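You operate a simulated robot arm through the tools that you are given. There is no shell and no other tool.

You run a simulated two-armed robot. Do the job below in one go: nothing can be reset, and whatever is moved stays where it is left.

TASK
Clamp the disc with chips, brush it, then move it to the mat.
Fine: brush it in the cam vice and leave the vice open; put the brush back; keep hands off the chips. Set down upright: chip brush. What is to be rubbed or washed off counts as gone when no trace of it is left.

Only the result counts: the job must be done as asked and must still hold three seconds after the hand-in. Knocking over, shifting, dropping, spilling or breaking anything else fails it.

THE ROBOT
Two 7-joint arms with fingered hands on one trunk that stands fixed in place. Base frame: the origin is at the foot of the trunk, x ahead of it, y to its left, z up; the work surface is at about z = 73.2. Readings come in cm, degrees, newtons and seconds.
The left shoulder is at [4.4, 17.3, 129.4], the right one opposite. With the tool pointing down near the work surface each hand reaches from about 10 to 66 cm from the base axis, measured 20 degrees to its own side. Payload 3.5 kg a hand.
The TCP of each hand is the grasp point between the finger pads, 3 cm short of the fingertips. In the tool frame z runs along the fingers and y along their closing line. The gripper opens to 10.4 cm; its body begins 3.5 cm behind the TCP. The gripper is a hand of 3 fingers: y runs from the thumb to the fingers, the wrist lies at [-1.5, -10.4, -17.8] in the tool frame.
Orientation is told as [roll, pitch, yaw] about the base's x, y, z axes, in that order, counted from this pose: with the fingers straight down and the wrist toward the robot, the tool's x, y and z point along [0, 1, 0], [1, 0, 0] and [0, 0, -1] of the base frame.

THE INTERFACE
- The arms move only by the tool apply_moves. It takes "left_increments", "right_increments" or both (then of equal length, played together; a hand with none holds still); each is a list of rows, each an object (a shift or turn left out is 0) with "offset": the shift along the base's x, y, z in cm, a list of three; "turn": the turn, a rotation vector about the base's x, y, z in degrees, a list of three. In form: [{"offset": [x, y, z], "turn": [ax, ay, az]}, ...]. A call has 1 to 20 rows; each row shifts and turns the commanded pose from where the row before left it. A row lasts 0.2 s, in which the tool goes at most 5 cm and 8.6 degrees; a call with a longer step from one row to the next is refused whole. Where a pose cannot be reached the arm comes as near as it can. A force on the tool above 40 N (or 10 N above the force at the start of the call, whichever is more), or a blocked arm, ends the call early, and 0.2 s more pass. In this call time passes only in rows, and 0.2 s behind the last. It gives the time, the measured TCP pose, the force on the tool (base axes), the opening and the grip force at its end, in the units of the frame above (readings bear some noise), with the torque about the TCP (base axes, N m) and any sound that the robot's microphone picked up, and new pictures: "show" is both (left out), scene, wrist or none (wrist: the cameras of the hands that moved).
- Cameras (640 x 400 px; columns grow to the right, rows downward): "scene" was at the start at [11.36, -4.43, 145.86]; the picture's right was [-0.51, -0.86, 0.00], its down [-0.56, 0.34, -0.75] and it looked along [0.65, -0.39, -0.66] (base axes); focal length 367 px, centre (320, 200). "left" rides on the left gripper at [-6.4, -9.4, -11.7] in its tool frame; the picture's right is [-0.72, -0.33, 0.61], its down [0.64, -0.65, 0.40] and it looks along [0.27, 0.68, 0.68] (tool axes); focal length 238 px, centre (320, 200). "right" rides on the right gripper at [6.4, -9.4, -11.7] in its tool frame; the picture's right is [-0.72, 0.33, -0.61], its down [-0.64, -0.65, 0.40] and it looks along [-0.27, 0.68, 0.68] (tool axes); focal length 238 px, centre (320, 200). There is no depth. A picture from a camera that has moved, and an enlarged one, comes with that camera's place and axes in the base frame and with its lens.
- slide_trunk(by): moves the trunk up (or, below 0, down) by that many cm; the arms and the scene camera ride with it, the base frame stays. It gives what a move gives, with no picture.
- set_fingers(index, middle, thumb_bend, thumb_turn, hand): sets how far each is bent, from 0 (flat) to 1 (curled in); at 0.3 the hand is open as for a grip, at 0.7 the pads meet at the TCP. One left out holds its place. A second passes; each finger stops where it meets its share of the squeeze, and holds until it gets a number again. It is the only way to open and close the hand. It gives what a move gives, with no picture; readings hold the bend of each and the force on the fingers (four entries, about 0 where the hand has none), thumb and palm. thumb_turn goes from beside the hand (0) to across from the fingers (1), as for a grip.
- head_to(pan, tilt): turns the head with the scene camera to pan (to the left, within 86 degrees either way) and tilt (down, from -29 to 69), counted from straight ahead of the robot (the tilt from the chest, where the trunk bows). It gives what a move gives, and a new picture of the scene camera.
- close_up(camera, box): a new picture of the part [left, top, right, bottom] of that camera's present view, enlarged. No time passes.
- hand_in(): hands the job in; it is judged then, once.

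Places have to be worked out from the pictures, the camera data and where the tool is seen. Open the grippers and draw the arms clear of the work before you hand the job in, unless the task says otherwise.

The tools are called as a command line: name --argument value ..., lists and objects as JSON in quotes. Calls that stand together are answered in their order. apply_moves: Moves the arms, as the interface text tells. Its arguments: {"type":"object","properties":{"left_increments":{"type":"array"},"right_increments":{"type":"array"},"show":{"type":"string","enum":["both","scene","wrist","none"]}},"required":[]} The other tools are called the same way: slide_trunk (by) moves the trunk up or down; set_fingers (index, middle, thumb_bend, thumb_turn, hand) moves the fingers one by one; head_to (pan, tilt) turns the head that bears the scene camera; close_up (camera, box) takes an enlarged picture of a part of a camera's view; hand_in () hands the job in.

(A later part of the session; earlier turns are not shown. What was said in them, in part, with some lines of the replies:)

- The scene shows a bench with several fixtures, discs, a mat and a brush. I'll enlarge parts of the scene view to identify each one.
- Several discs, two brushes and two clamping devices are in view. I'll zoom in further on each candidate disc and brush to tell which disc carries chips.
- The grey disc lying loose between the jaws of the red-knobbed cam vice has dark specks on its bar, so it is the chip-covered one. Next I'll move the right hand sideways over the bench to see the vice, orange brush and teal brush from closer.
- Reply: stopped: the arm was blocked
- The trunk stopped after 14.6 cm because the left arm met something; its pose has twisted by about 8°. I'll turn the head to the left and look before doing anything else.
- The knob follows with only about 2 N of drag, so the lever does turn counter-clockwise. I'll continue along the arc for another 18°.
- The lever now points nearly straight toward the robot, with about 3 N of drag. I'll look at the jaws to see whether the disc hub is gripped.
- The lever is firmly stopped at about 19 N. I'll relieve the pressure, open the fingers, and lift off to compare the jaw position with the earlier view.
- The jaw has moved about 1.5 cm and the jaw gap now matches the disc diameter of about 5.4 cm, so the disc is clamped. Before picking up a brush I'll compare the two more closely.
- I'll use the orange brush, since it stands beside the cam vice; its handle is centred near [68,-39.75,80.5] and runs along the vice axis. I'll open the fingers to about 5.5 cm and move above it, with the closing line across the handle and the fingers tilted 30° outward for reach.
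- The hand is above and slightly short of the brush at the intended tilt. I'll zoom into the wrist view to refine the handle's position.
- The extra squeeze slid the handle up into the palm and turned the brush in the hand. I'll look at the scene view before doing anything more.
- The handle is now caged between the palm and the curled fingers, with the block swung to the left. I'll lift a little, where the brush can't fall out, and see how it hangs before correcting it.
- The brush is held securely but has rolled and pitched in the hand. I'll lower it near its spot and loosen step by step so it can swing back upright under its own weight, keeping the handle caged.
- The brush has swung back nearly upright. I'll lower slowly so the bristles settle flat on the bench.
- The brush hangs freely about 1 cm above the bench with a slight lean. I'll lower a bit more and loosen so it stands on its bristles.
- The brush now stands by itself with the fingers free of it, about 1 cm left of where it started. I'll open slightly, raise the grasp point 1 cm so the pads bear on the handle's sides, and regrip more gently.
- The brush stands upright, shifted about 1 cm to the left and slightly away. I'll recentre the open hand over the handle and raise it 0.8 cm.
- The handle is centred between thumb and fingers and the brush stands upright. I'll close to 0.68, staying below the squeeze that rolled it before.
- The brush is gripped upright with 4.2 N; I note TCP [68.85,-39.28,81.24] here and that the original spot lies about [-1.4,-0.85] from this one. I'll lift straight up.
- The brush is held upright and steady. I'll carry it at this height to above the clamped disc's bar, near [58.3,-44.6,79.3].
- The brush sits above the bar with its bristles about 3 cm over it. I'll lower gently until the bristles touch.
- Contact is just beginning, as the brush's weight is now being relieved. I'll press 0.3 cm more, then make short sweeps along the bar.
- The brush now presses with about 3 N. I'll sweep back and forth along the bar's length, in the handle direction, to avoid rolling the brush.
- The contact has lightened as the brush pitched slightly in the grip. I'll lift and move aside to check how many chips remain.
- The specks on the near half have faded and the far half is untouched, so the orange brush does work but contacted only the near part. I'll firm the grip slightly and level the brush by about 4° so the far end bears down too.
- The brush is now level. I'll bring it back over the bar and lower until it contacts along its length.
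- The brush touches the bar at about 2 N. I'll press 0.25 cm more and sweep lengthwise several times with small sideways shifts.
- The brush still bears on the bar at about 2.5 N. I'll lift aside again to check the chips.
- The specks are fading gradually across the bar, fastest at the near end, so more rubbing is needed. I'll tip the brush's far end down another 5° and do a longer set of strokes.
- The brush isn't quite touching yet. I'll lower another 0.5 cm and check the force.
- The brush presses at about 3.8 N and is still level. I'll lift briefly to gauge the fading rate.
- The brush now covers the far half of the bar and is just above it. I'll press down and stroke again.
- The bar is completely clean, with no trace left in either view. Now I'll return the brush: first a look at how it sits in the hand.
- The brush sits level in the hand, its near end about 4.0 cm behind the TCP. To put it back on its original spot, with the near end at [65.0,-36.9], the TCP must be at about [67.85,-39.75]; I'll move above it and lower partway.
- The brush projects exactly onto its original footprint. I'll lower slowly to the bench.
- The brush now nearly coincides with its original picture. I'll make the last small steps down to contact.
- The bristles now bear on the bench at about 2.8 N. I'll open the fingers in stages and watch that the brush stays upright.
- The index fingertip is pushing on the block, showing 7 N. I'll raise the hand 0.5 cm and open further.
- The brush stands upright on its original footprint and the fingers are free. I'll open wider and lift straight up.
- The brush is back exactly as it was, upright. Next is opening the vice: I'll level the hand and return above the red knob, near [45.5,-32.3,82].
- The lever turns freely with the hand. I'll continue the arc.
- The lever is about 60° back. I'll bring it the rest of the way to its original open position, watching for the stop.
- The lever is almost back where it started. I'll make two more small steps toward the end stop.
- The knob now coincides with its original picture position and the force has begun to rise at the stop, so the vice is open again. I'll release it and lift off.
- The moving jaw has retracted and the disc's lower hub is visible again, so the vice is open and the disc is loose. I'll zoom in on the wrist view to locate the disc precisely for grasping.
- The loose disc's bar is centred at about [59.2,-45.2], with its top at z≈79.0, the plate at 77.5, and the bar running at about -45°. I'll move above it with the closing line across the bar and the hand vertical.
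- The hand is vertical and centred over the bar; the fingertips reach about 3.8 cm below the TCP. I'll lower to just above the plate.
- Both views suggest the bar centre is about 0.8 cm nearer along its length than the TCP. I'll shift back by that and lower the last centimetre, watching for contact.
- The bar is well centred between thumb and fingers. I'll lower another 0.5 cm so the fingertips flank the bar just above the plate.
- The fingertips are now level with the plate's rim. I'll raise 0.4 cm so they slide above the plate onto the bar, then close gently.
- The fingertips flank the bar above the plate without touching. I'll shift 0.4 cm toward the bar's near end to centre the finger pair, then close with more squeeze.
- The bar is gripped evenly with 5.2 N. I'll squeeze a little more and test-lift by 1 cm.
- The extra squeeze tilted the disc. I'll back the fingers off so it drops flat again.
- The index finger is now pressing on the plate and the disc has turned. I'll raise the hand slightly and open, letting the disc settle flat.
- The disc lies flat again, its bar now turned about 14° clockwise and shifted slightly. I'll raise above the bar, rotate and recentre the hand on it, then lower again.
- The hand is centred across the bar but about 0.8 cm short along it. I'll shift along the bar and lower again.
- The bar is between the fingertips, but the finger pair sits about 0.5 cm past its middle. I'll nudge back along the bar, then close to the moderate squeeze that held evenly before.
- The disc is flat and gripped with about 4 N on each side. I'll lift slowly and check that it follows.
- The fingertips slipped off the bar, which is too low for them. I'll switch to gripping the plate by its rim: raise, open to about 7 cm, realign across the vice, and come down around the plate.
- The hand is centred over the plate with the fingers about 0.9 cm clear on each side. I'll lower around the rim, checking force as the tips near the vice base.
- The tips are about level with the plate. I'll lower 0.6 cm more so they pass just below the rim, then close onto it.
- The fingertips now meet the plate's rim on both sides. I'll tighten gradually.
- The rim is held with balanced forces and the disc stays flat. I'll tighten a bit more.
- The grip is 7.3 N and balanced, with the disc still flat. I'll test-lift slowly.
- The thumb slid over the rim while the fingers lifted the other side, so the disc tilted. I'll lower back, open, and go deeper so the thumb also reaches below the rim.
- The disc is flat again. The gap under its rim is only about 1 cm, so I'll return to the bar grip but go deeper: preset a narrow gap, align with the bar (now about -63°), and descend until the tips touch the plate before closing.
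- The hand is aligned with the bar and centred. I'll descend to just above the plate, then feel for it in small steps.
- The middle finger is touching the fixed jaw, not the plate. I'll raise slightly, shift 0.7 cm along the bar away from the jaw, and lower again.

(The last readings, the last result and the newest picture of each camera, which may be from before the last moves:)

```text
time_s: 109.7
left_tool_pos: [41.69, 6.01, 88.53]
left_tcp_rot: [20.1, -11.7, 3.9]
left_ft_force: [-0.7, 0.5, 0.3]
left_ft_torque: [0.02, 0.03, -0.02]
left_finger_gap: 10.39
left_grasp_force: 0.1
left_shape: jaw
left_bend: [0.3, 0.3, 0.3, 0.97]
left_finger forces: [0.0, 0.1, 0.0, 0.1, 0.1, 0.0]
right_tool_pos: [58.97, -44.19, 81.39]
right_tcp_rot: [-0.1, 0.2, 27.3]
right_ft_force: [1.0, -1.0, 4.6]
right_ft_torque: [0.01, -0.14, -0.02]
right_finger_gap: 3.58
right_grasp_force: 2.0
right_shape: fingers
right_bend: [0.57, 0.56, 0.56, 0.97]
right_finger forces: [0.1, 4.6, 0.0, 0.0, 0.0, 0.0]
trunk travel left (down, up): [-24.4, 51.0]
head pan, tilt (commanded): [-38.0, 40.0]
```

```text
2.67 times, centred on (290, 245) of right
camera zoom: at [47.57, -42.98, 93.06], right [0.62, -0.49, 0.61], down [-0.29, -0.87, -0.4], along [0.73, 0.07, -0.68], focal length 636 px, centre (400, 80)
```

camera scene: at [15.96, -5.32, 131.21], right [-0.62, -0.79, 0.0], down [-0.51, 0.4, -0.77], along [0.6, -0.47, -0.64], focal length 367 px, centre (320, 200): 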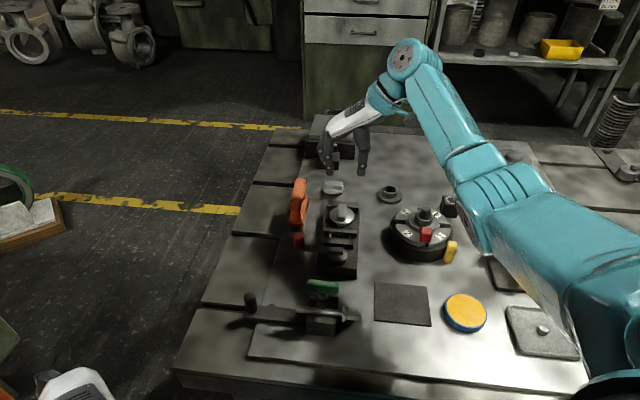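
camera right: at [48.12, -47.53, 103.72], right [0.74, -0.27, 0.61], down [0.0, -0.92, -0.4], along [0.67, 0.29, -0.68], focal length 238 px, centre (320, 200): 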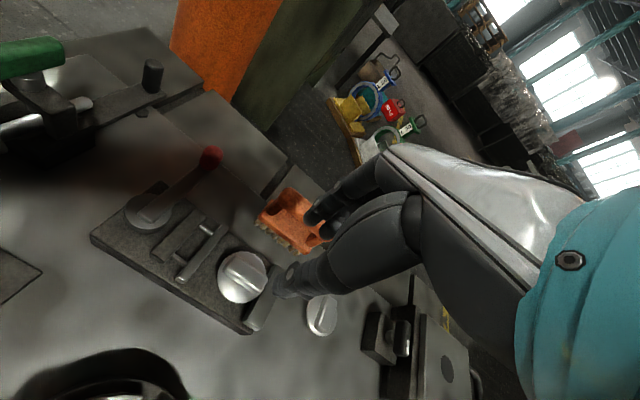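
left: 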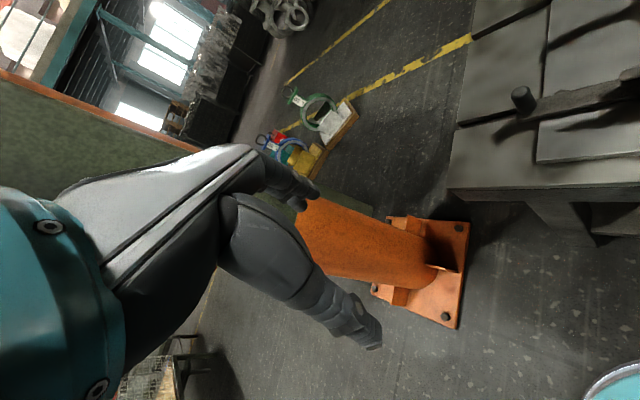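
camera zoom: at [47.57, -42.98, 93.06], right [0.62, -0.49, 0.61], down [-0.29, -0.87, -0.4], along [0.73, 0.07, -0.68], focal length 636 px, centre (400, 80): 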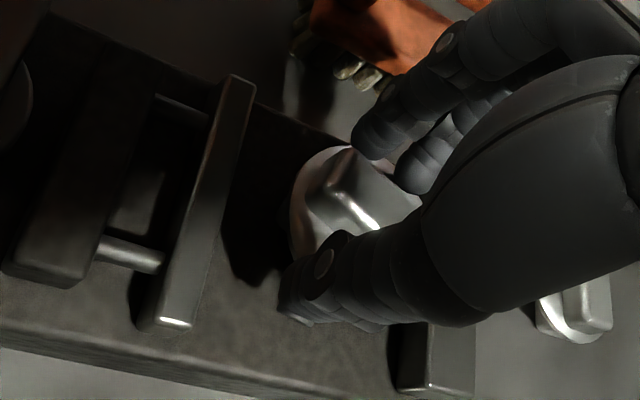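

The far finger now rests on the plate at TCP z≈81.4, so that is the lowest useful depth. I'll ease up 0.1 cm, recentre 0.3 cm along the bar, and close.

apply_moves --right_increments '[{"offset": [0.14, -0.28, 0.15]}]' --show "none"

set_fingers --hand "right" --index 0.7 --middle 0.7 --thumb_bend 0.69

close_up --camera "scene" --box '[310, 180, 380, 240]'

close_up --camera "right" --box '[210, 170, 370, 320]'

```text
time_s: 110.1
left_tool_pos: [41.62, 5.97, 88.58]
left_tcp_rot: [20.2, -11.7, 4.1]
left_ft_force: [-0.2, 0.8, -0.6]
left_ft_torque: [-0.01, 0.0, 0.0]
left_finger_gap: 10.39
left_grasp_force: 0.1
left_shape: jaw
left_bend: [0.3, 0.3, 0.3, 0.97]
left_finger forces: [0.0, 0.1, 0.1, 0.1, 0.0, 0.0]
right_tool_pos: [58.99, -44.59, 81.28]
right_tcp_rot: [0.1, 0.3, 27.3]
right_ft_force: [0.6, 1.0, 1.6]
right_ft_torque: [0.04, -0.03, 0.04]
right_finger_gap: 3.6
right_grasp_force: 0.9
right_shape: fingers
right_bend: [0.57, 0.57, 0.56, 0.97]
right_finger forces: [0.0, 1.8, 0.1, 0.1, 0.0, 0.0]
trunk travel left (down, up): [-24.4, 51.0]
head pan, tilt (commanded): [-38.0, 40.0]
```

```text
time_s: 111.1
left_tool_pos: [41.63, 6.0, 88.56]
left_tcp_rot: [20.2, -11.7, 4.0]
left_ft_force: [-0.2, 0.3, -1.1]
left_ft_torque: [-0.01, -0.02, 0.04]
left_finger_gap: 10.38
left_grasp_force: 0.1
left_shape: jaw
left_bend: [0.3, 0.3, 0.3, 0.97]
left_finger forces: [0.0, 0.2, 0.0, 0.0, 0.0, 0.0]
right_tool_pos: [59.03, -44.48, 81.25]
right_tcp_rot: [0.0, 0.4, 27.3]
right_ft_force: [-0.4, -0.3, -0.3]
right_ft_torque: [0.0, 0.03, 0.0]
right_finger_gap: 1.61
right_grasp_force: 5.9
right_shape: fingers
right_bend: [0.65, 0.67, 0.64, 0.97]
right_finger forces: [3.5, 2.4, 0.0, 0.0, 6.1, 0.0]
trunk travel left (down, up): [-24.4, 51.0]
head pan, tilt (commanded): [-38.0, 40.0]
```

```text
6.67 times, centred on (345, 210) of scene
camera zoom: at [15.93, -5.33, 131.21], right [-0.62, -0.79, 0.0], down [-0.51, 0.4, -0.77], along [0.6, -0.47, -0.64], focal length 2448 px, centre (153, 133)
```

zoom: 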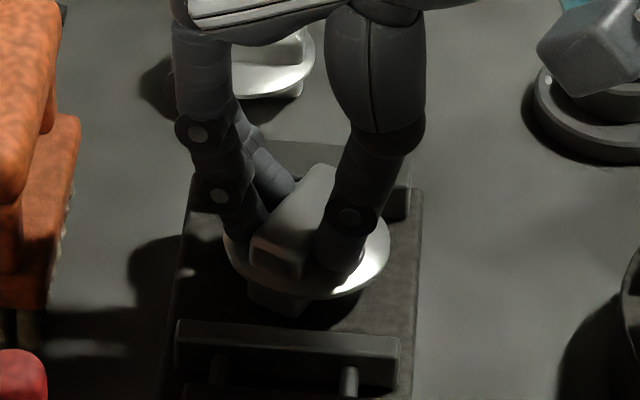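

```text
2.67 times, centred on (290, 245) of right
camera zoom: at [47.69, -43.27, 93.12], right [0.62, -0.49, 0.61], down [-0.29, -0.87, -0.4], along [0.73, 0.07, -0.68], focal length 636 px, centre (400, 80)
```

zoom: 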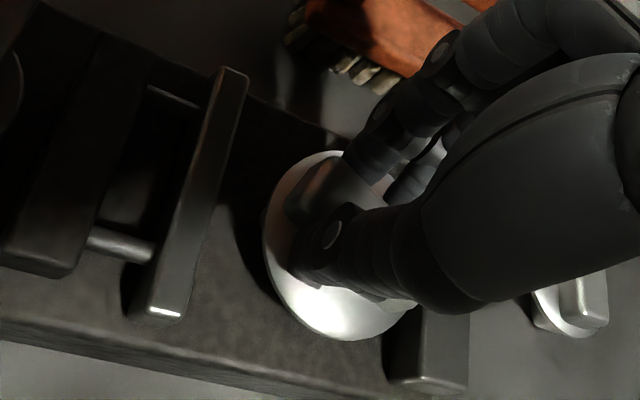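

The bar is gripped with 5.9 N, 0.7 cm deeper than the attempt that slipped. I'll test-lift slowly.

apply_moves --right_increments '[{"offset": [0, 0, 0.25]}, {"offset": [0, 0, 0.25]}, {"offset": [0, 0, 0.3]}, {"offset": [0, 0, 0.4]}]' --show "none"

close_up --camera "scene" --box '[310, 180, 380, 240]'

close_up --camera "right" --box '[210, 170, 370, 320]'

```text
time_s: 112.1
left_tool_pos: [41.65, 6.02, 88.41]
left_tcp_rot: [20.2, -11.7, 4.1]
left_ft_force: [0.2, 0.0, 0.1]
left_ft_torque: [-0.04, 0.01, 0.02]
left_finger_gap: 10.38
left_grasp_force: 0.0
left_shape: jaw
left_bend: [0.3, 0.3, 0.3, 0.97]
left_finger forces: [0.0, 0.1, 0.0, 0.0, 0.0, 0.0]
right_tool_pos: [59.13, -44.55, 82.6]
right_tcp_rot: [0.0, 0.4, 27.3]
right_ft_force: [0.5, 0.4, -2.5]
right_ft_torque: [0.01, 0.0, 0.01]
right_finger_gap: 1.61
right_grasp_force: 5.7
right_shape: fingers
right_bend: [0.65, 0.68, 0.64, 0.97]
right_finger forces: [4.1, 1.9, 0.0, 0.0, 5.8, 0.0]
trunk travel left (down, up): [-24.4, 51.0]
head pan, tilt (commanded): [-38.0, 40.0]
```

```text
6.67 times, centred on (345, 210) of scene
camera zoom: at [15.95, -5.33, 131.21], right [-0.62, -0.79, 0.0], down [-0.51, 0.4, -0.77], along [0.6, -0.47, -0.64], focal length 2448 px, centre (153, 133)
```

zoom: 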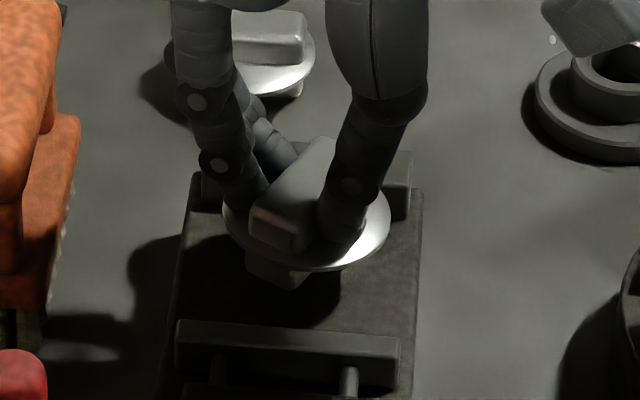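

```text
2.67 times, centred on (290, 245) of right
camera zoom: at [47.73, -43.27, 94.36], right [0.62, -0.49, 0.61], down [-0.29, -0.87, -0.4], along [0.73, 0.07, -0.68], focal length 636 px, centre (400, 80)
```

zoom: 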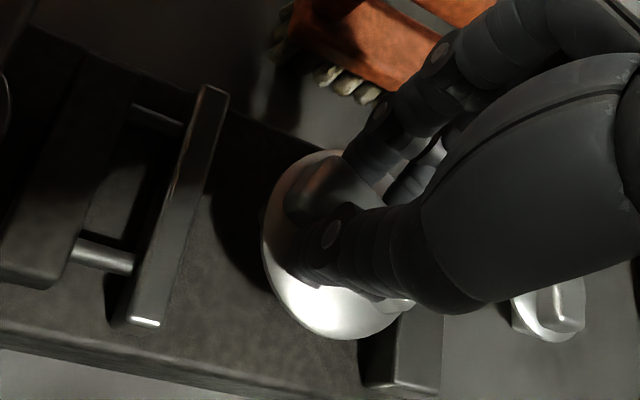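

The disc is off the vice base, level, with about 2.5 N of weight on the hand and a steady 5.7 N grip. I'll raise it gently clear of the jaws.

apply_moves --right_increments '[{"offset": [0, 0, 0.5]}, {"offset": [0, 0, 0.8]}, {"offset": [0, 0, 1.0]}, {"offset": [0, 0, 1.2]}, {"offset": [0, 0, 1.2]}, {"offset": [0, 0, 1.2]}]' --show "both"

close_up --camera "scene" --box '[300, 150, 400, 250]'

```text
time_s: 113.5
left_tool_pos: [41.73, 6.02, 88.57]
left_tcp_rot: [20.2, -11.8, 4.0]
left_ft_force: [0.1, 0.5, -0.4]
left_ft_torque: [0.02, 0.03, 0.0]
left_finger_gap: 10.38
left_grasp_force: 0.0
left_shape: jaw
left_bend: [0.3, 0.3, 0.3, 0.97]
left_finger forces: [0.1, 0.0, 0.0, 0.1, 0.0, 0.1]
right_tool_pos: [59.06, -44.61, 88.5]
right_tcp_rot: [0.0, 0.4, 27.3]
right_ft_force: [0.3, -0.2, -1.9]
right_ft_torque: [0.03, 0.0, 0.02]
right_finger_gap: 1.62
right_grasp_force: 5.6
right_shape: fingers
right_bend: [0.65, 0.68, 0.64, 0.97]
right_finger forces: [4.0, 2.0, 0.0, 0.0, 5.7, 0.0]
trunk travel left (down, up): [-24.4, 51.0]
head pan, tilt (commanded): [-38.0, 40.0]
camera scene: at [15.94, -5.33, 131.21], right [-0.62, -0.79, 0.0], down [-0.51, 0.4, -0.77], along [0.6, -0.47, -0.64], focal length 367 px, centre (320, 200)
camera right: at [47.69, -43.31, 100.28], right [0.62, -0.49, 0.61], down [-0.29, -0.87, -0.4], along [0.73, 0.07, -0.68], focal length 238 px, centre (320, 200)
```

scene: 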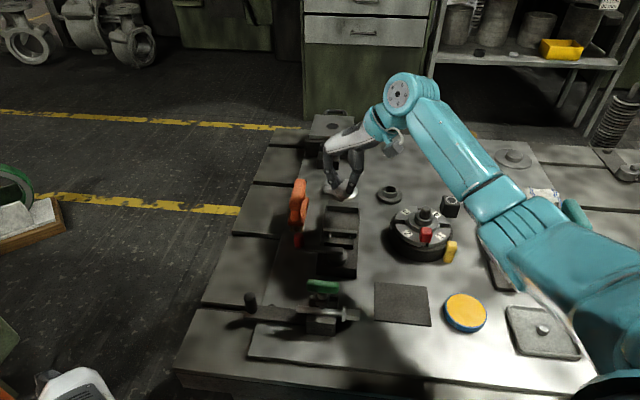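
right: 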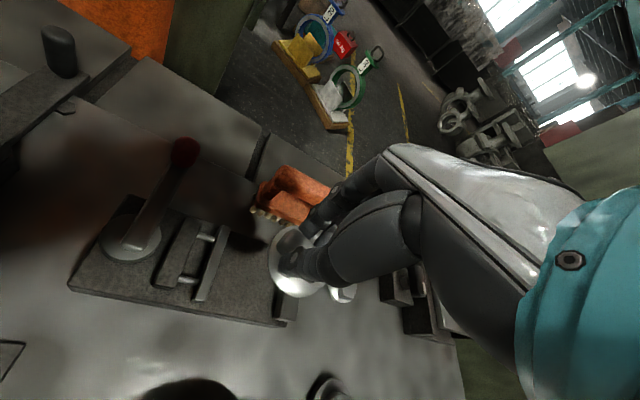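

```text
4.00 times, centred on (350, 200) of scene
camera zoom: at [15.94, -5.33, 131.21], right [-0.62, -0.79, 0.0], down [-0.51, 0.4, -0.77], along [0.6, -0.47, -0.64], focal length 1469 px, centre (200, 200)
```

zoom: 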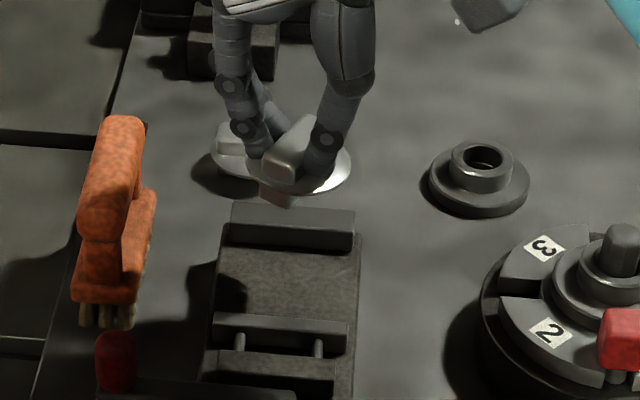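

The disc is clear of the vice and held steadily. I'll carry it slowly toward the mat, whose centre is at about [37.8,-41.35].

apply_moves --right_increments '[{"offset": [-0.8, 0.15, 0]}, {"offset": [-1.3, 0.2, 0]}, {"offset": [-1.8, 0.3, 0]}, {"offset": [-2, 0.3, 0]}, {"offset": [-2, 0.3, 0]}, {"offset": [-2, 0.3, 0]}, {"offset": [-1.6, 0.25, 0]}]' --show "both"

```text
time_s: 115.1
left_tool_pos: [41.74, 5.97, 88.54]
left_tcp_rot: [20.3, -11.7, 3.9]
left_ft_force: [-0.4, -0.1, 0.5]
left_ft_torque: [0.0, 0.02, 0.0]
left_finger_gap: 10.42
left_grasp_force: 0.0
left_shape: jaw
left_bend: [0.3, 0.3, 0.3, 0.97]
left_finger forces: [0.0, 0.0, 0.0, 0.0, 0.2, 0.0]
right_tool_pos: [47.55, -42.72, 88.55]
right_tcp_rot: [0.0, 0.3, 27.3]
right_ft_force: [0.5, 0.7, -2.1]
right_ft_torque: [-0.03, 0.0, 0.02]
right_finger_gap: 1.58
right_grasp_force: 5.8
right_shape: fingers
right_bend: [0.65, 0.68, 0.64, 0.97]
right_finger forces: [4.0, 2.0, 0.0, 0.1, 5.7, 0.0]
trunk travel left (down, up): [-24.4, 51.0]
head pan, tilt (commanded): [-38.0, 40.0]
camera scene: at [15.93, -5.33, 131.21], right [-0.62, -0.79, 0.0], down [-0.51, 0.4, -0.77], along [0.6, -0.47, -0.64], focal length 367 px, centre (320, 200)
camera right: at [36.23, -41.48, 100.3], right [0.62, -0.49, 0.61], down [-0.29, -0.87, -0.4], along [0.73, 0.07, -0.68], focal length 238 px, centre (320, 200)
```

scene: 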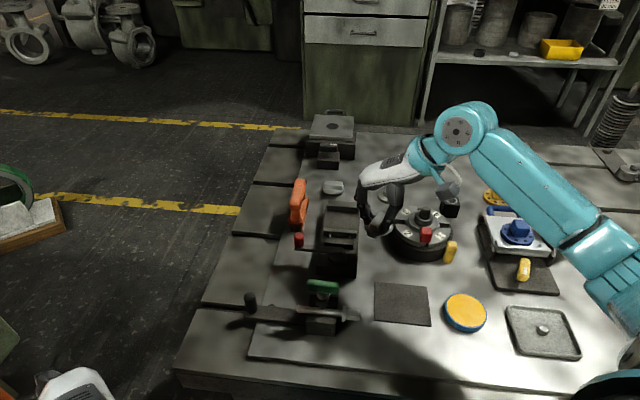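
right: 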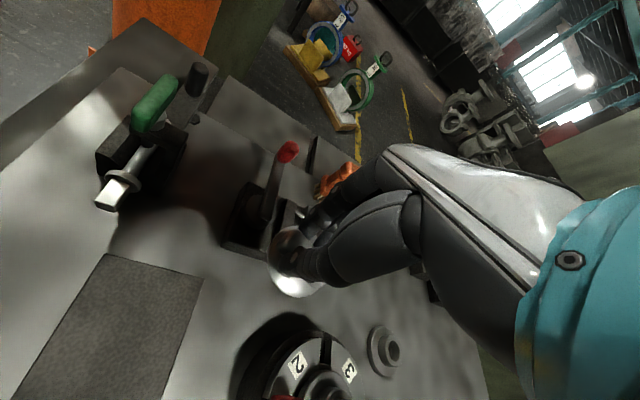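

The disc remains steady. I'll continue to above the mat.

apply_moves --right_increments '[{"offset": [-1.5, 0.2, 0]}, {"offset": [-2, 0.3, 0]}, {"offset": [-2, 0.3, 0]}, {"offset": [-2, 0.3, 0]}, {"offset": [-1.5, 0.2, 0]}, {"offset": [-0.7, 0.1, 0]}]' --show "both"

close_up --camera "scene" --box '[340, 200, 460, 340]'

```text
time_s: 116.5
left_tool_pos: [41.58, 5.99, 88.53]
left_tcp_rot: [20.2, -11.7, 3.9]
left_ft_force: [-0.6, 0.5, -0.6]
left_ft_torque: [-0.03, 0.0, -0.02]
left_finger_gap: 10.4
left_grasp_force: 0.0
left_shape: jaw
left_bend: [0.3, 0.3, 0.3, 0.97]
left_finger forces: [0.0, 0.0, 0.1, 0.0, 0.0, 0.0]
right_tool_pos: [37.8, -41.25, 88.49]
right_tcp_rot: [0.1, 0.2, 27.3]
right_ft_force: [-0.5, -0.1, -1.3]
right_ft_torque: [0.03, 0.0, -0.01]
right_finger_gap: 1.61
right_grasp_force: 5.5
right_shape: fingers
right_bend: [0.65, 0.68, 0.64, 0.97]
right_finger forces: [3.8, 2.0, 0.1, 0.0, 5.8, 0.0]
trunk travel left (down, up): [-24.4, 51.0]
head pan, tilt (commanded): [-38.0, 40.0]
camera scene: at [15.94, -5.33, 131.21], right [-0.62, -0.79, 0.0], down [-0.51, 0.4, -0.77], along [0.6, -0.47, -0.64], focal length 367 px, centre (320, 200)
camera right: at [26.49, -40.08, 100.27], right [0.62, -0.49, 0.61], down [-0.29, -0.87, -0.4], along [0.73, 0.07, -0.68], focal length 238 px, centre (320, 200)
```

scene: 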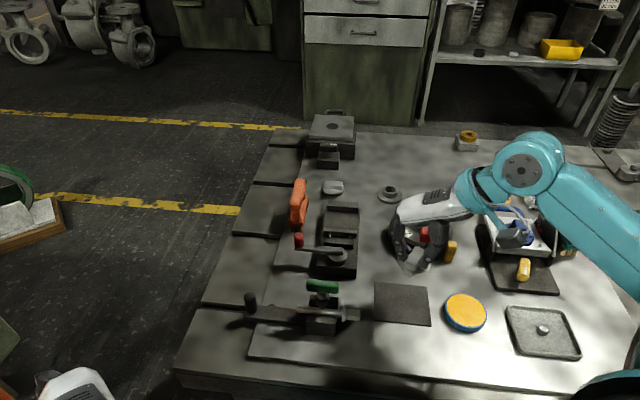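
right: 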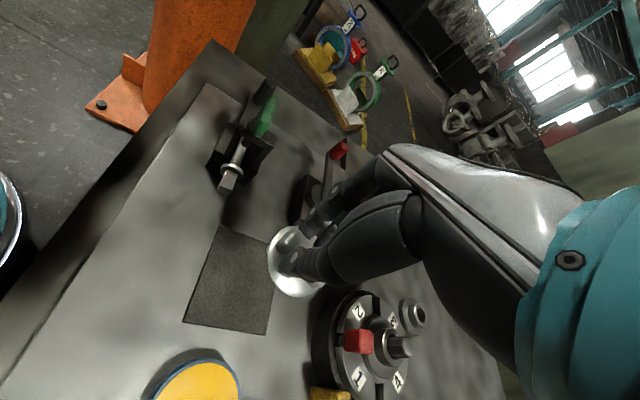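

```text
2.86 times, centred on (400, 270) of scene
camera zoom: at [15.94, -5.33, 131.21], right [-0.62, -0.79, 0.0], down [-0.51, 0.4, -0.77], along [0.6, -0.47, -0.64], focal length 1049 px, centre (91, 0)
```

zoom: 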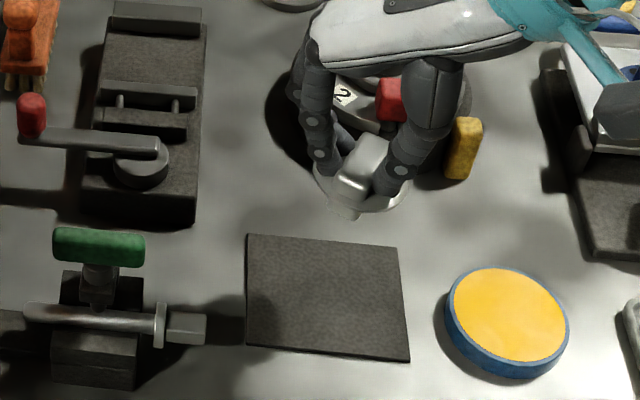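

The disc hangs directly above the mat's centre; touchdown should come at TCP z≈78.6. I'll lower in steps.

apply_moves --right_increments '[{"offset": [0, 0, -1]}, {"offset": [0, 0, -2]}, {"offset": [0, 0, -2]}, {"offset": [0, 0, -2]}, {"offset": [0, 0, -1.2]}]' --show "both"

close_up --camera "scene" --box '[350, 250, 450, 340]'

close_up --camera "right" --box '[200, 170, 380, 330]'

```text
time_s: 117.7
left_tool_pos: [41.78, 5.96, 88.49]
left_tcp_rot: [20.2, -11.7, 4.0]
left_ft_force: [0.1, 0.4, 0.6]
left_ft_torque: [-0.04, 0.03, 0.03]
left_finger_gap: 10.38
left_grasp_force: 0.1
left_shape: jaw
left_bend: [0.3, 0.3, 0.3, 0.97]
left_finger forces: [0.1, 0.0, 0.1, 0.1, 0.1, 0.0]
right_tool_pos: [37.93, -41.32, 80.32]
right_tcp_rot: [0.0, 0.4, 27.2]
right_ft_force: [-0.4, -0.1, -2.5]
right_ft_torque: [0.01, 0.0, 0.01]
right_finger_gap: 1.63
right_grasp_force: 5.4
right_shape: fingers
right_bend: [0.65, 0.68, 0.64, 0.97]
right_finger forces: [4.0, 1.9, 0.1, 0.0, 5.7, 0.0]
trunk travel left (down, up): [-24.4, 51.0]
head pan, tilt (commanded): [-38.0, 40.0]
camera scene: at [15.94, -5.34, 131.21], right [-0.62, -0.79, 0.0], down [-0.51, 0.4, -0.77], along [0.6, -0.47, -0.64], focal length 367 px, centre (320, 200)
camera right: at [26.56, -40.09, 92.04], right [0.62, -0.49, 0.61], down [-0.29, -0.87, -0.4], along [0.73, 0.07, -0.68], focal length 238 px, centre (320, 200)
```

scene: 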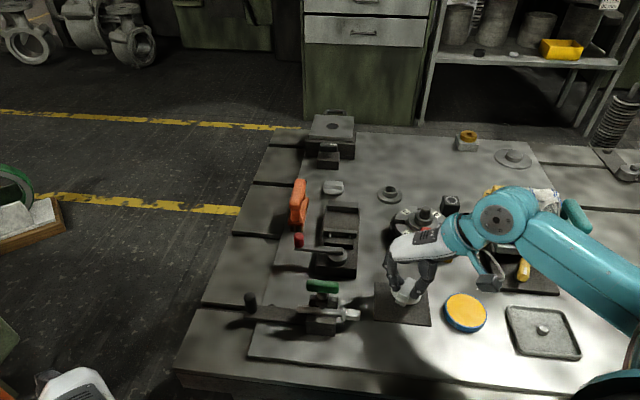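
right: 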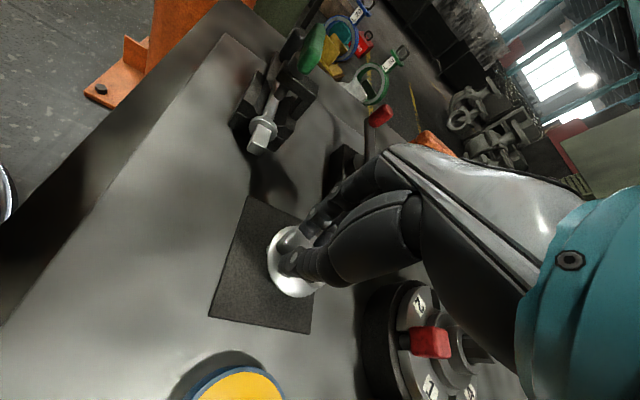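

```text
4.44 times, centred on (400, 295) of scene
camera zoom: at [15.94, -5.34, 131.21], right [-0.62, -0.79, 0.0], down [-0.51, 0.4, -0.77], along [0.6, -0.47, -0.64], focal length 1632 px, centre (-36, -222)
```

zoom: 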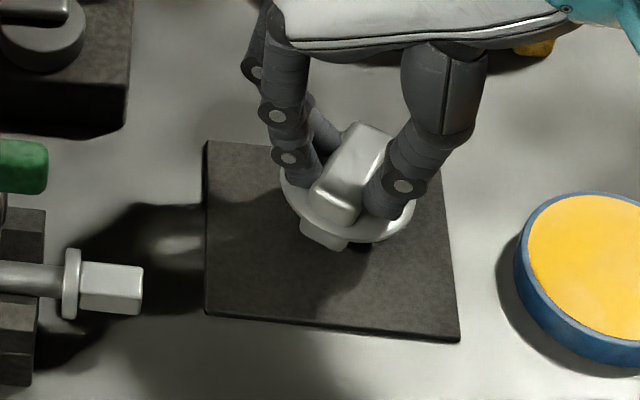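

```text
2.50 times, centred on (290, 250) of right
camera zoom: at [26.56, -40.09, 92.04], right [0.62, -0.49, 0.61], down [-0.29, -0.87, -0.4], along [0.73, 0.07, -0.68], focal length 596 px, centre (395, 75)
```

zoom: 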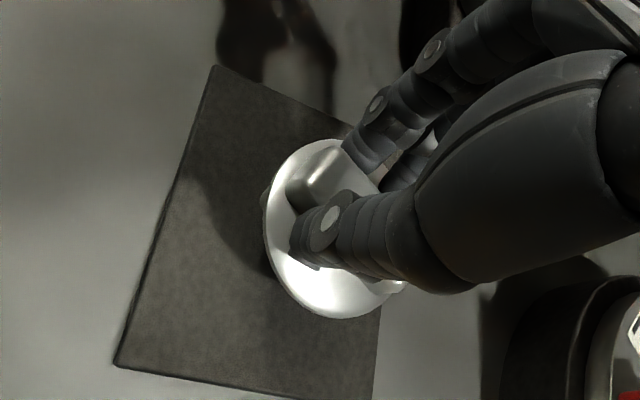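

The disc is about 1.7 cm above the mat. I'll lower the rest of the way in small steps until its weight comes off the hand.

apply_moves --right_increments '[{"offset": [0, 0, -0.6]}, {"offset": [0, 0, -0.5]}, {"offset": [0, 0, -0.3]}]' --show "none"

apply_moves --right_increments '[{"offset": [0, 0, -0.2]}, {"offset": [0, 0, -0.15]}]' --show "none"

close_up --camera "scene" --box '[350, 250, 450, 340]'

```text
time_s: 118.5
left_tool_pos: [41.68, 6.04, 88.68]
left_tcp_rot: [20.2, -11.7, 4.0]
left_ft_force: [0.2, 0.2, 0.4]
left_ft_torque: [0.0, -0.01, -0.01]
left_finger_gap: 10.41
left_grasp_force: 0.1
left_shape: jaw
left_bend: [0.3, 0.3, 0.3, 0.97]
left_finger forces: [0.0, 0.0, 0.1, 0.1, 0.0, 0.1]
right_tool_pos: [37.94, -41.36, 78.93]
right_tcp_rot: [0.0, 0.4, 27.3]
right_ft_force: [-0.7, 0.6, -0.6]
right_ft_torque: [0.02, 0.0, 0.0]
right_finger_gap: 1.6
right_grasp_force: 5.8
right_shape: fingers
right_bend: [0.65, 0.68, 0.64, 0.97]
right_finger forces: [3.8, 2.1, 0.0, 0.1, 5.5, 0.0]
trunk travel left (down, up): [-24.4, 51.0]
head pan, tilt (commanded): [-38.0, 40.0]
```

```text
time_s: 119.1
left_tool_pos: [41.61, 6.06, 88.51]
left_tcp_rot: [20.2, -11.7, 4.0]
left_ft_force: [0.4, 0.1, 0.2]
left_ft_torque: [-0.01, 0.01, 0.0]
left_finger_gap: 10.41
left_grasp_force: 0.1
left_shape: jaw
left_bend: [0.3, 0.3, 0.3, 0.97]
left_finger forces: [0.0, 0.1, 0.1, 0.0, 0.0, 0.0]
right_tool_pos: [37.87, -41.36, 78.67]
right_tcp_rot: [-0.1, 0.2, 27.3]
right_ft_force: [2.6, 3.2, 6.8]
right_ft_torque: [0.04, 0.01, -0.01]
right_finger_gap: 1.57
right_grasp_force: 7.9
right_shape: fingers
right_bend: [0.65, 0.68, 0.64, 0.96]
right_finger forces: [5.9, 3.4, 0.0, 0.0, 6.0, 0.1]
trunk travel left (down, up): [-24.4, 51.0]
head pan, tilt (commanded): [-38.0, 40.0]
```

```text
4.44 times, centred on (400, 295) of scene
camera zoom: at [15.9, -5.25, 131.23], right [-0.62, -0.79, 0.0], down [-0.51, 0.4, -0.77], along [0.6, -0.47, -0.64], focal length 1632 px, centre (-36, -222)
```

zoom: 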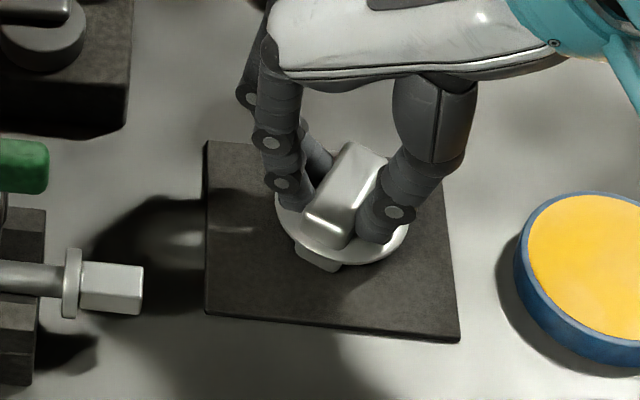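

The disc now rests on the mat with about 9 N of contact. I'll ease up slightly and open the fingers in stages.

apply_moves --right_increments '[{"offset": [0, 0, 0.12]}]' --show "none"

set_fingers --hand "right" --index 0.63 --middle 0.65 --thumb_bend 0.62

close_up --camera "scene" --box '[350, 250, 450, 340]'

```text
time_s: 119.5
left_tool_pos: [41.57, 6.12, 88.64]
left_tcp_rot: [20.2, -11.7, 4.0]
left_ft_force: [-0.3, -0.5, -0.4]
left_ft_torque: [0.01, 0.05, -0.02]
left_finger_gap: 10.38
left_grasp_force: 0.0
left_shape: jaw
left_bend: [0.3, 0.3, 0.3, 0.97]
left_finger forces: [0.1, 0.0, 0.1, 0.1, 0.0, 0.1]
right_tool_pos: [37.79, -41.33, 78.69]
right_tcp_rot: [0.1, 0.4, 27.2]
right_ft_force: [3.3, 2.5, 6.4]
right_ft_torque: [0.05, -0.07, 0.01]
right_finger_gap: 1.59
right_grasp_force: 7.8
right_shape: fingers
right_bend: [0.65, 0.68, 0.65, 0.96]
right_finger forces: [5.9, 3.6, 0.0, 0.1, 5.4, 0.0]
trunk travel left (down, up): [-24.4, 51.0]
head pan, tilt (commanded): [-38.0, 40.0]
```

```text
time_s: 120.5
left_tool_pos: [41.67, 6.09, 88.56]
left_tcp_rot: [20.3, -11.7, 4.0]
left_ft_force: [0.3, -0.2, 0.2]
left_ft_torque: [-0.01, 0.0, -0.02]
left_finger_gap: 10.42
left_grasp_force: 0.0
left_shape: jaw
left_bend: [0.3, 0.3, 0.3, 0.97]
left_finger forces: [0.1, 0.0, 0.0, 0.0, 0.1, 0.0]
right_tool_pos: [37.86, -41.31, 78.78]
right_tcp_rot: [-0.1, 0.3, 27.2]
right_ft_force: [0.7, 0.6, 6.8]
right_ft_torque: [0.07, 0.0, 0.04]
right_finger_gap: 1.91
right_grasp_force: 3.2
right_shape: fingers
right_bend: [0.64, 0.65, 0.62, 0.97]
right_finger forces: [6.3, 0.5, 0.0, 0.0, 1.1, 0.0]
trunk travel left (down, up): [-24.4, 51.0]
head pan, tilt (commanded): [-38.0, 40.0]
```

```text
4.44 times, centred on (400, 295) of scene
camera zoom: at [15.89, -5.28, 131.22], right [-0.62, -0.79, 0.0], down [-0.51, 0.4, -0.77], along [0.6, -0.47, -0.64], focal length 1632 px, centre (-36, -222)
```

zoom: 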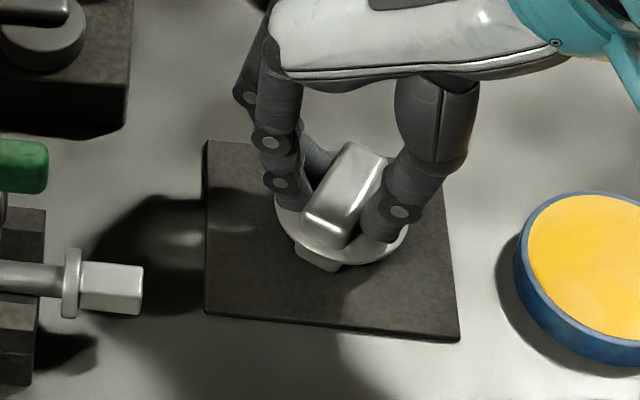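

The fingertips are pressing on the plate as they open. I'll raise the hand 0.4 cm and open further.

apply_moves --right_increments '[{"offset": [0, 0, 0.2]}, {"offset": [0, 0, 0.25]}]' --show "none"

set_fingers --hand "right" --index 0.56 --middle 0.56 --thumb_bend 0.55

close_up --camera "scene" --box '[350, 250, 450, 340]'

```text
time_s: 121.1
left_tool_pos: [41.67, 6.03, 88.51]
left_tcp_rot: [20.3, -11.7, 4.1]
left_ft_force: [-0.2, 1.0, 0.7]
left_ft_torque: [-0.01, -0.01, 0.0]
left_finger_gap: 10.38
left_grasp_force: 0.0
left_shape: jaw
left_bend: [0.3, 0.3, 0.3, 0.97]
left_finger forces: [0.0, 0.0, 0.0, 0.0, 0.1, 0.0]
right_tool_pos: [37.84, -41.39, 79.07]
right_tcp_rot: [0.1, 0.4, 27.2]
right_ft_force: [0.8, -0.3, -0.5]
right_ft_torque: [0.03, 0.0, -0.02]
right_finger_gap: 2.01
right_grasp_force: 0.1
right_shape: fingers
right_bend: [0.63, 0.65, 0.62, 0.97]
right_finger forces: [0.2, 0.1, 0.0, 0.1, 0.1, 0.0]
trunk travel left (down, up): [-24.4, 51.0]
head pan, tilt (commanded): [-38.0, 40.0]
```

```text
time_s: 122.1
left_tool_pos: [41.58, 6.12, 88.57]
left_tcp_rot: [20.2, -11.7, 4.0]
left_ft_force: [-0.5, -0.2, 0.1]
left_ft_torque: [-0.01, -0.01, 0.02]
left_finger_gap: 10.38
left_grasp_force: 0.1
left_shape: jaw
left_bend: [0.3, 0.3, 0.3, 0.97]
left_finger forces: [0.0, 0.0, 0.0, 0.0, 0.0, 0.1]
right_tool_pos: [37.89, -41.34, 79.14]
right_tcp_rot: [0.0, 0.4, 27.3]
right_ft_force: [0.0, 0.2, -0.7]
right_ft_torque: [0.02, -0.01, -0.01]
right_finger_gap: 3.71
right_grasp_force: 0.0
right_shape: fingers
right_bend: [0.56, 0.56, 0.55, 0.97]
right_finger forces: [0.0, 0.0, 0.0, 0.0, 0.0, 0.0]
trunk travel left (down, up): [-24.4, 51.0]
head pan, tilt (commanded): [-38.0, 40.0]
```

```text
4.44 times, centred on (400, 295) of scene
camera zoom: at [15.93, -5.32, 131.21], right [-0.62, -0.79, 0.0], down [-0.51, 0.4, -0.77], along [0.6, -0.47, -0.64], focal length 1632 px, centre (-36, -222)
```

zoom: 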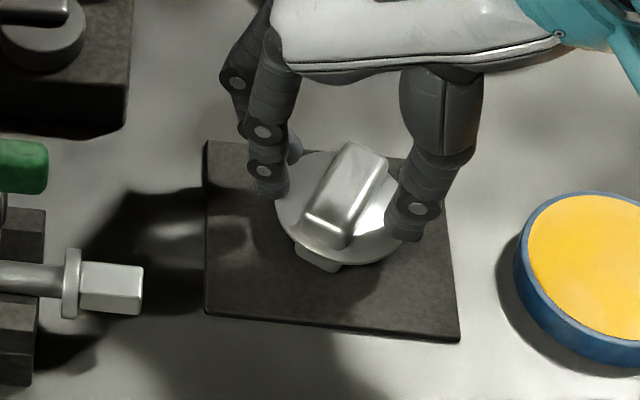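

The disc lies flat on the mat and the hand is free of it. I'll lift straight up, then withdraw.

apply_moves --right_increments '[{"offset": [0, 0, 0.6]}, {"offset": [0, 0, 1.5]}, {"offset": [0, 0, 3]}, {"offset": [0, 0, 4]}, {"offset": [0, 0, 4]}, {"offset": [-0.5, 0, 4]}, {"offset": [-1.5, 0, 4]}, {"offset": [-2, 0, 3]}]' --show "both"

set_fingers --hand "right" --index 0.3 --middle 0.3 --thumb_bend 0.3

close_up --camera "scene" --box '[350, 250, 450, 340]'

close_up --camera "scene" --box '[260, 160, 380, 260]'

```text
time_s: 123.9
left_tool_pos: [41.78, 6.13, 88.55]
left_tcp_rot: [20.1, -11.8, 4.0]
left_ft_force: [0.8, 0.8, 0.5]
left_ft_torque: [0.0, -0.02, -0.01]
left_finger_gap: 10.38
left_grasp_force: 0.1
left_shape: jaw
left_bend: [0.3, 0.3, 0.3, 0.97]
left_finger forces: [0.1, 0.0, 0.0, 0.0, 0.0, 0.1]
right_tool_pos: [33.84, -41.42, 103.27]
right_tcp_rot: [0.1, 0.4, 27.3]
right_ft_force: [-0.1, -0.2, 0.4]
right_ft_torque: [0.03, 0.03, 0.02]
right_finger_gap: 3.72
right_grasp_force: 0.1
right_shape: fingers
right_bend: [0.56, 0.56, 0.55, 0.97]
right_finger forces: [0.1, 0.0, 0.0, 0.0, 0.0, 0.1]
trunk travel left (down, up): [-24.4, 51.0]
head pan, tilt (commanded): [-38.0, 40.0]
camera scene: at [15.92, -5.31, 131.22], right [-0.62, -0.79, 0.0], down [-0.51, 0.4, -0.77], along [0.6, -0.47, -0.64], focal length 367 px, centre (320, 200)
camera right: at [22.57, -40.11, 115.09], right [0.62, -0.49, 0.61], down [-0.29, -0.87, -0.4], along [0.73, 0.07, -0.68], focal length 238 px, centre (320, 200)
```

scene: 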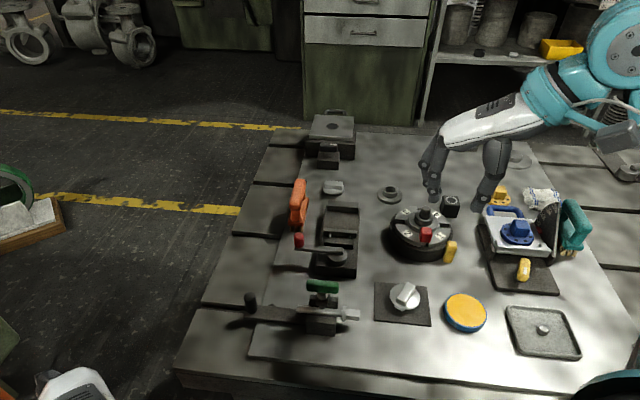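
right: 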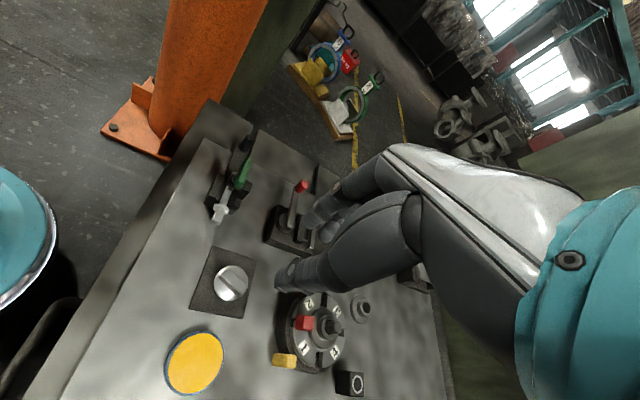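

```text
time_s: 124.9
left_tool_pos: [41.79, 5.98, 88.49]
left_tcp_rot: [20.2, -11.7, 4.0]
left_ft_force: [-0.5, 0.6, -0.5]
left_ft_torque: [0.0, 0.02, 0.04]
left_finger_gap: 10.4
left_grasp_force: 0.0
left_shape: jaw
left_bend: [0.3, 0.3, 0.3, 0.97]
left_finger forces: [0.1, 0.0, 0.1, 0.0, 0.0, 0.1]
right_tool_pos: [33.92, -41.32, 103.3]
right_tcp_rot: [-0.1, 0.4, 27.2]
right_ft_force: [0.6, 0.8, 0.5]
right_ft_torque: [0.0, 0.0, 0.01]
right_finger_gap: 10.26
right_grasp_force: 0.1
right_shape: fingers
right_bend: [0.3, 0.3, 0.3, 0.97]
right_finger forces: [0.1, 0.1, 0.0, 0.1, 0.0, 0.1]
trunk travel left (down, up): [-24.4, 51.0]
head pan, tilt (commanded): [-38.0, 40.0]
```

```text
4.44 times, centred on (400, 295) of scene
camera zoom: at [15.93, -5.32, 131.21], right [-0.62, -0.79, 0.0], down [-0.51, 0.4, -0.77], along [0.6, -0.47, -0.64], focal length 1632 px, centre (-36, -222)
```

zoom: 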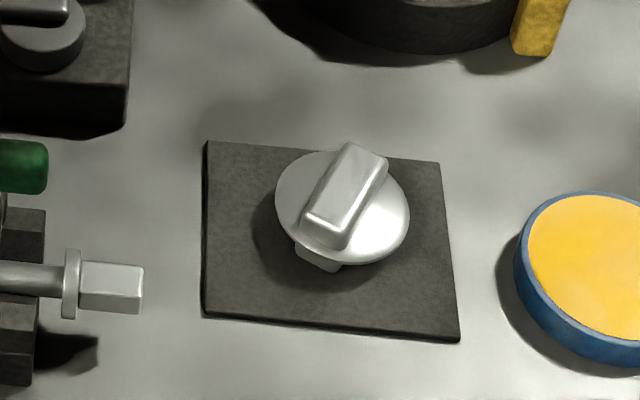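

```text
4.00 times, centred on (320, 210) of scene
camera zoom: at [15.93, -5.32, 131.21], right [-0.62, -0.79, 0.0], down [-0.51, 0.4, -0.77], along [0.6, -0.47, -0.64], focal length 1469 px, centre (320, 160)
```

zoom: 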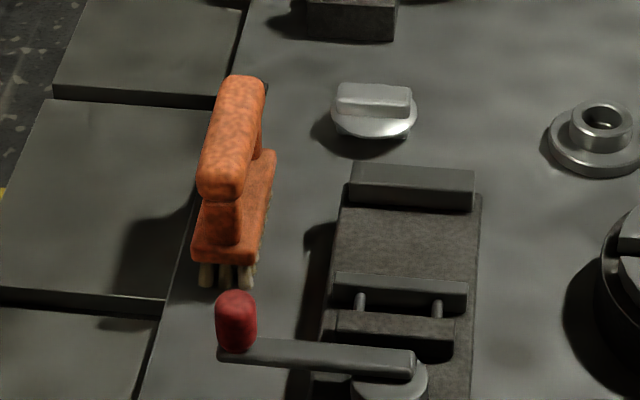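

The clean disc is on the mat, the brush is upright in its place, and the vice is open. I'll check the bar once more for traces and draw the right arm further back.

close_up --camera "scene" --box '[388, 276, 424, 312]'

close_up --camera "right" --box '[200, 255, 264, 311]'

apply_moves --right_increments '[{"offset": [-1, 0, 3]}, {"offset": [-2, 0, 3]}, {"offset": [-2, 0, 3]}]' --show "scene"

```text
11.11 times, centred on (406, 294) of scene
camera zoom: at [15.93, -5.32, 131.21], right [-0.62, -0.79, 0.0], down [-0.51, 0.4, -0.77], along [0.6, -0.47, -0.64], focal length 4080 px, centre (-636, -844)
```

zoom: 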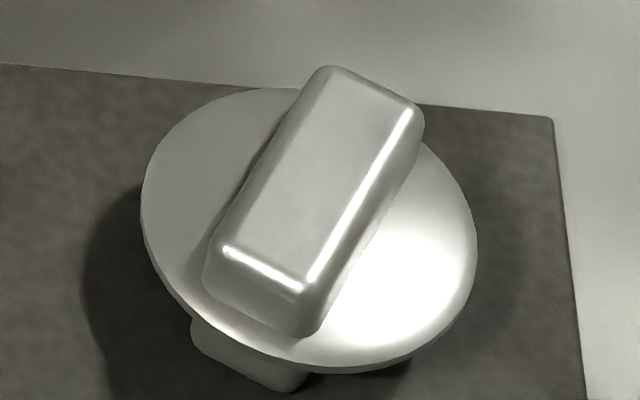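

```text
7.14 times, centred on (232, 283) of right
camera zoom: at [22.61, -40.12, 115.04], right [0.62, -0.49, 0.61], down [-0.29, -0.87, -0.4], along [0.73, 0.07, -0.68], focal length 1702 px, centre (949, -393)
```

zoom: 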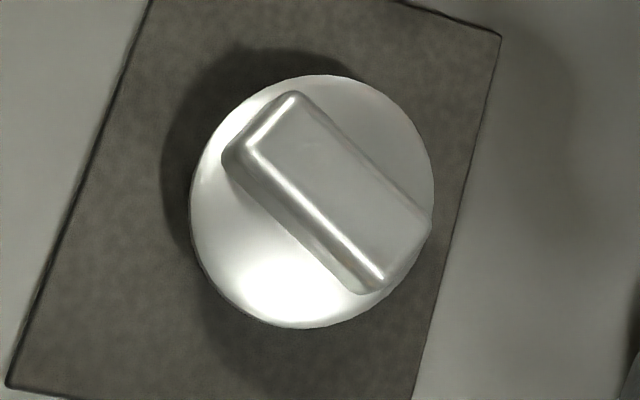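

```text
time_s: 125.7
left_tool_pos: [41.63, 5.96, 88.49]
left_tcp_rot: [20.1, -11.8, 4.0]
left_ft_force: [0.1, -0.2, -0.8]
left_ft_torque: [0.04, -0.02, 0.03]
left_finger_gap: 10.37
left_grasp_force: 0.1
left_shape: jaw
left_bend: [0.3, 0.3, 0.3, 0.97]
left_finger forces: [0.0, 0.0, 0.0, 0.0, 0.0, 0.0]
right_tool_pos: [28.85, -41.18, 112.2]
right_tcp_rot: [0.0, 0.3, 27.3]
right_ft_force: [0.0, -0.3, 0.0]
right_ft_torque: [0.0, -0.01, -0.03]
right_finger_gap: 10.28
right_grasp_force: 0.1
right_shape: fingers
right_bend: [0.3, 0.3, 0.3, 0.97]
right_finger forces: [0.0, 0.0, 0.1, 0.0, 0.0, 0.0]
trunk travel left (down, up): [-24.4, 51.0]
head pan, tilt (commanded): [-38.0, 40.0]
camera scene: at [15.91, -5.31, 131.22], right [-0.62, -0.79, 0.0], down [-0.51, 0.4, -0.77], along [0.6, -0.47, -0.64], focal length 367 px, centre (320, 200)
```

scene: 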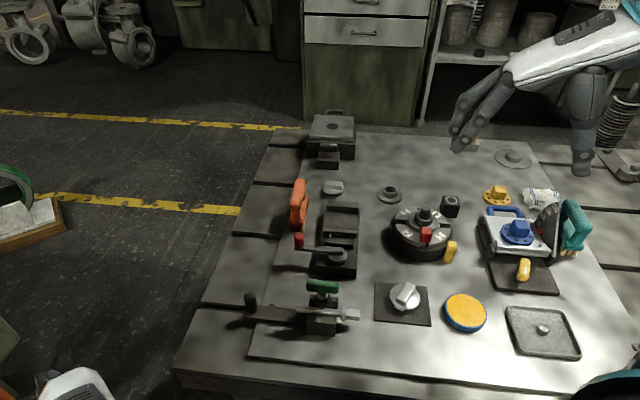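

Everything looks in order, but I see a very faint mark near one end of the bar. I'll zoom in harder to rule out any trace.

close_up --camera "scene" --box '[396, 281, 416, 306]'

close_up --camera "right" --box '[200, 220, 300, 320]'

```text
16.00 times, centred on (406, 294) of scene
camera zoom: at [15.91, -5.31, 131.22], right [-0.62, -0.79, 0.0], down [-0.51, 0.4, -0.77], along [0.6, -0.47, -0.64], focal length 5876 px, centre (-1056, -1296)
```

zoom: 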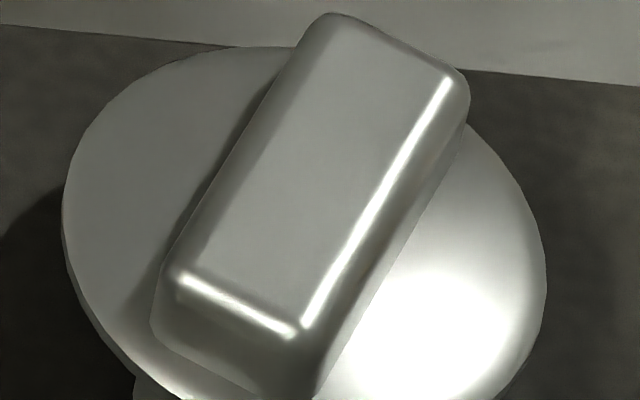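

```text
4.00 times, centred on (250, 270) of right
camera zoom: at [17.45, -40.01, 124.0], right [0.62, -0.49, 0.61], down [-0.29, -0.87, -0.4], along [0.73, 0.07, -0.68], focal length 953 px, centre (600, -80)
```

zoom: 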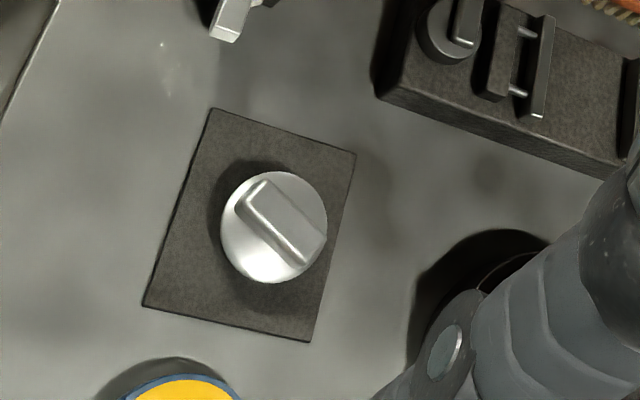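

At 16x the bar top shows no specks. I'll take one more strongly enlarged view from the wrist camera.

close_up --camera "right" --box '[224, 256, 256, 286]'

close_up --camera "scene" --box '[400, 282, 414, 302]'

close_up --camera "scene" --box '[430, 170, 600, 290]'

```text
13.33 times, centred on (240, 271) of right
camera zoom: at [17.45, -40.01, 124.0], right [0.62, -0.49, 0.61], down [-0.29, -0.87, -0.4], along [0.73, 0.07, -0.68], focal length 3178 px, centre (1387, -747)
```

zoom: 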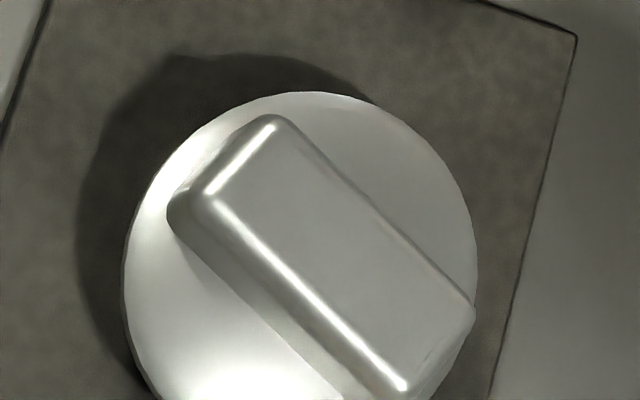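

```text
16.00 times, centred on (407, 292) of scene
camera zoom: at [15.91, -5.31, 131.22], right [-0.62, -0.79, 0.0], down [-0.51, 0.4, -0.77], along [0.6, -0.47, -0.64], focal length 5876 px, centre (-1072, -1272)
```

zoom: 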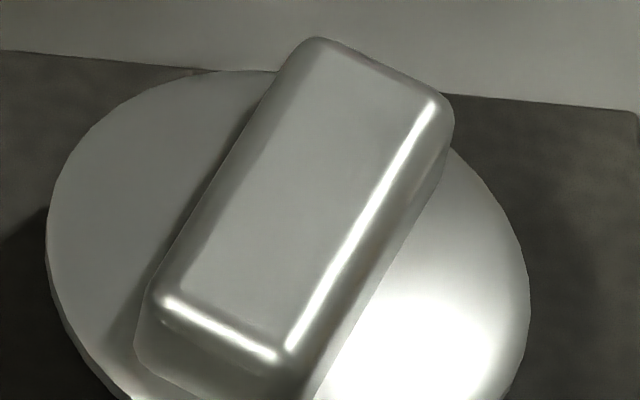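

```text
3.33 times, centred on (515, 230) of scene
camera zoom: at [15.91, -5.31, 131.22], right [-0.62, -0.79, 0.0], down [-0.51, 0.4, -0.77], along [0.6, -0.47, -0.64], focal length 1224 px, centre (-330, 100)
```

zoom: 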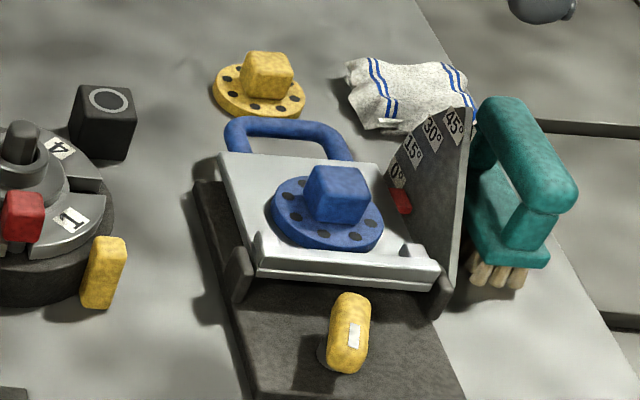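

No specks remain in any view. The disc is flat on the mat, the brush is upright on its original spot, and the vice is open with its lever where it started. The other objects look undisturbed and both hands are open and clear, so I'm handing in the job.

hand_in

```text
The job is handed in.
```

I clamped the disc in the cam vice, brushed it clean and moved it to the mat, then handed the job in. No result came back with the hand-in.

- **Disc:** it was brushed while clamped. The last close-ups from both cameras show no chips left on it. It lies flat near the middle of the mat, and the hand touched the bar only after the chips were gone.
- **Vice:** it is open, with the lever back at its starting position.
- **Brush:** I used the orange brush beside the vice, taking it to be the chip brush. It stands upright and, in the pictures, matches its original spot.
- **Grip trouble:** two things slipped in the hand along the way.
  - The brush rolled over in the grip before brushing. I lowered it to the bench and regripped it.
  - The disc tilted and turned on the vice base during the first lifting attempts. The final lift held.
- **Left arm:** it met something unseen while I was lowering the trunk, so the trunk stopped 14.6 cm down instead of 18. Nothing looked disturbed, and I left the arm there.

Nothing else on the bench looked moved in the final view. Both hands are open; the right arm is drawn back, and the left was never over the bench.
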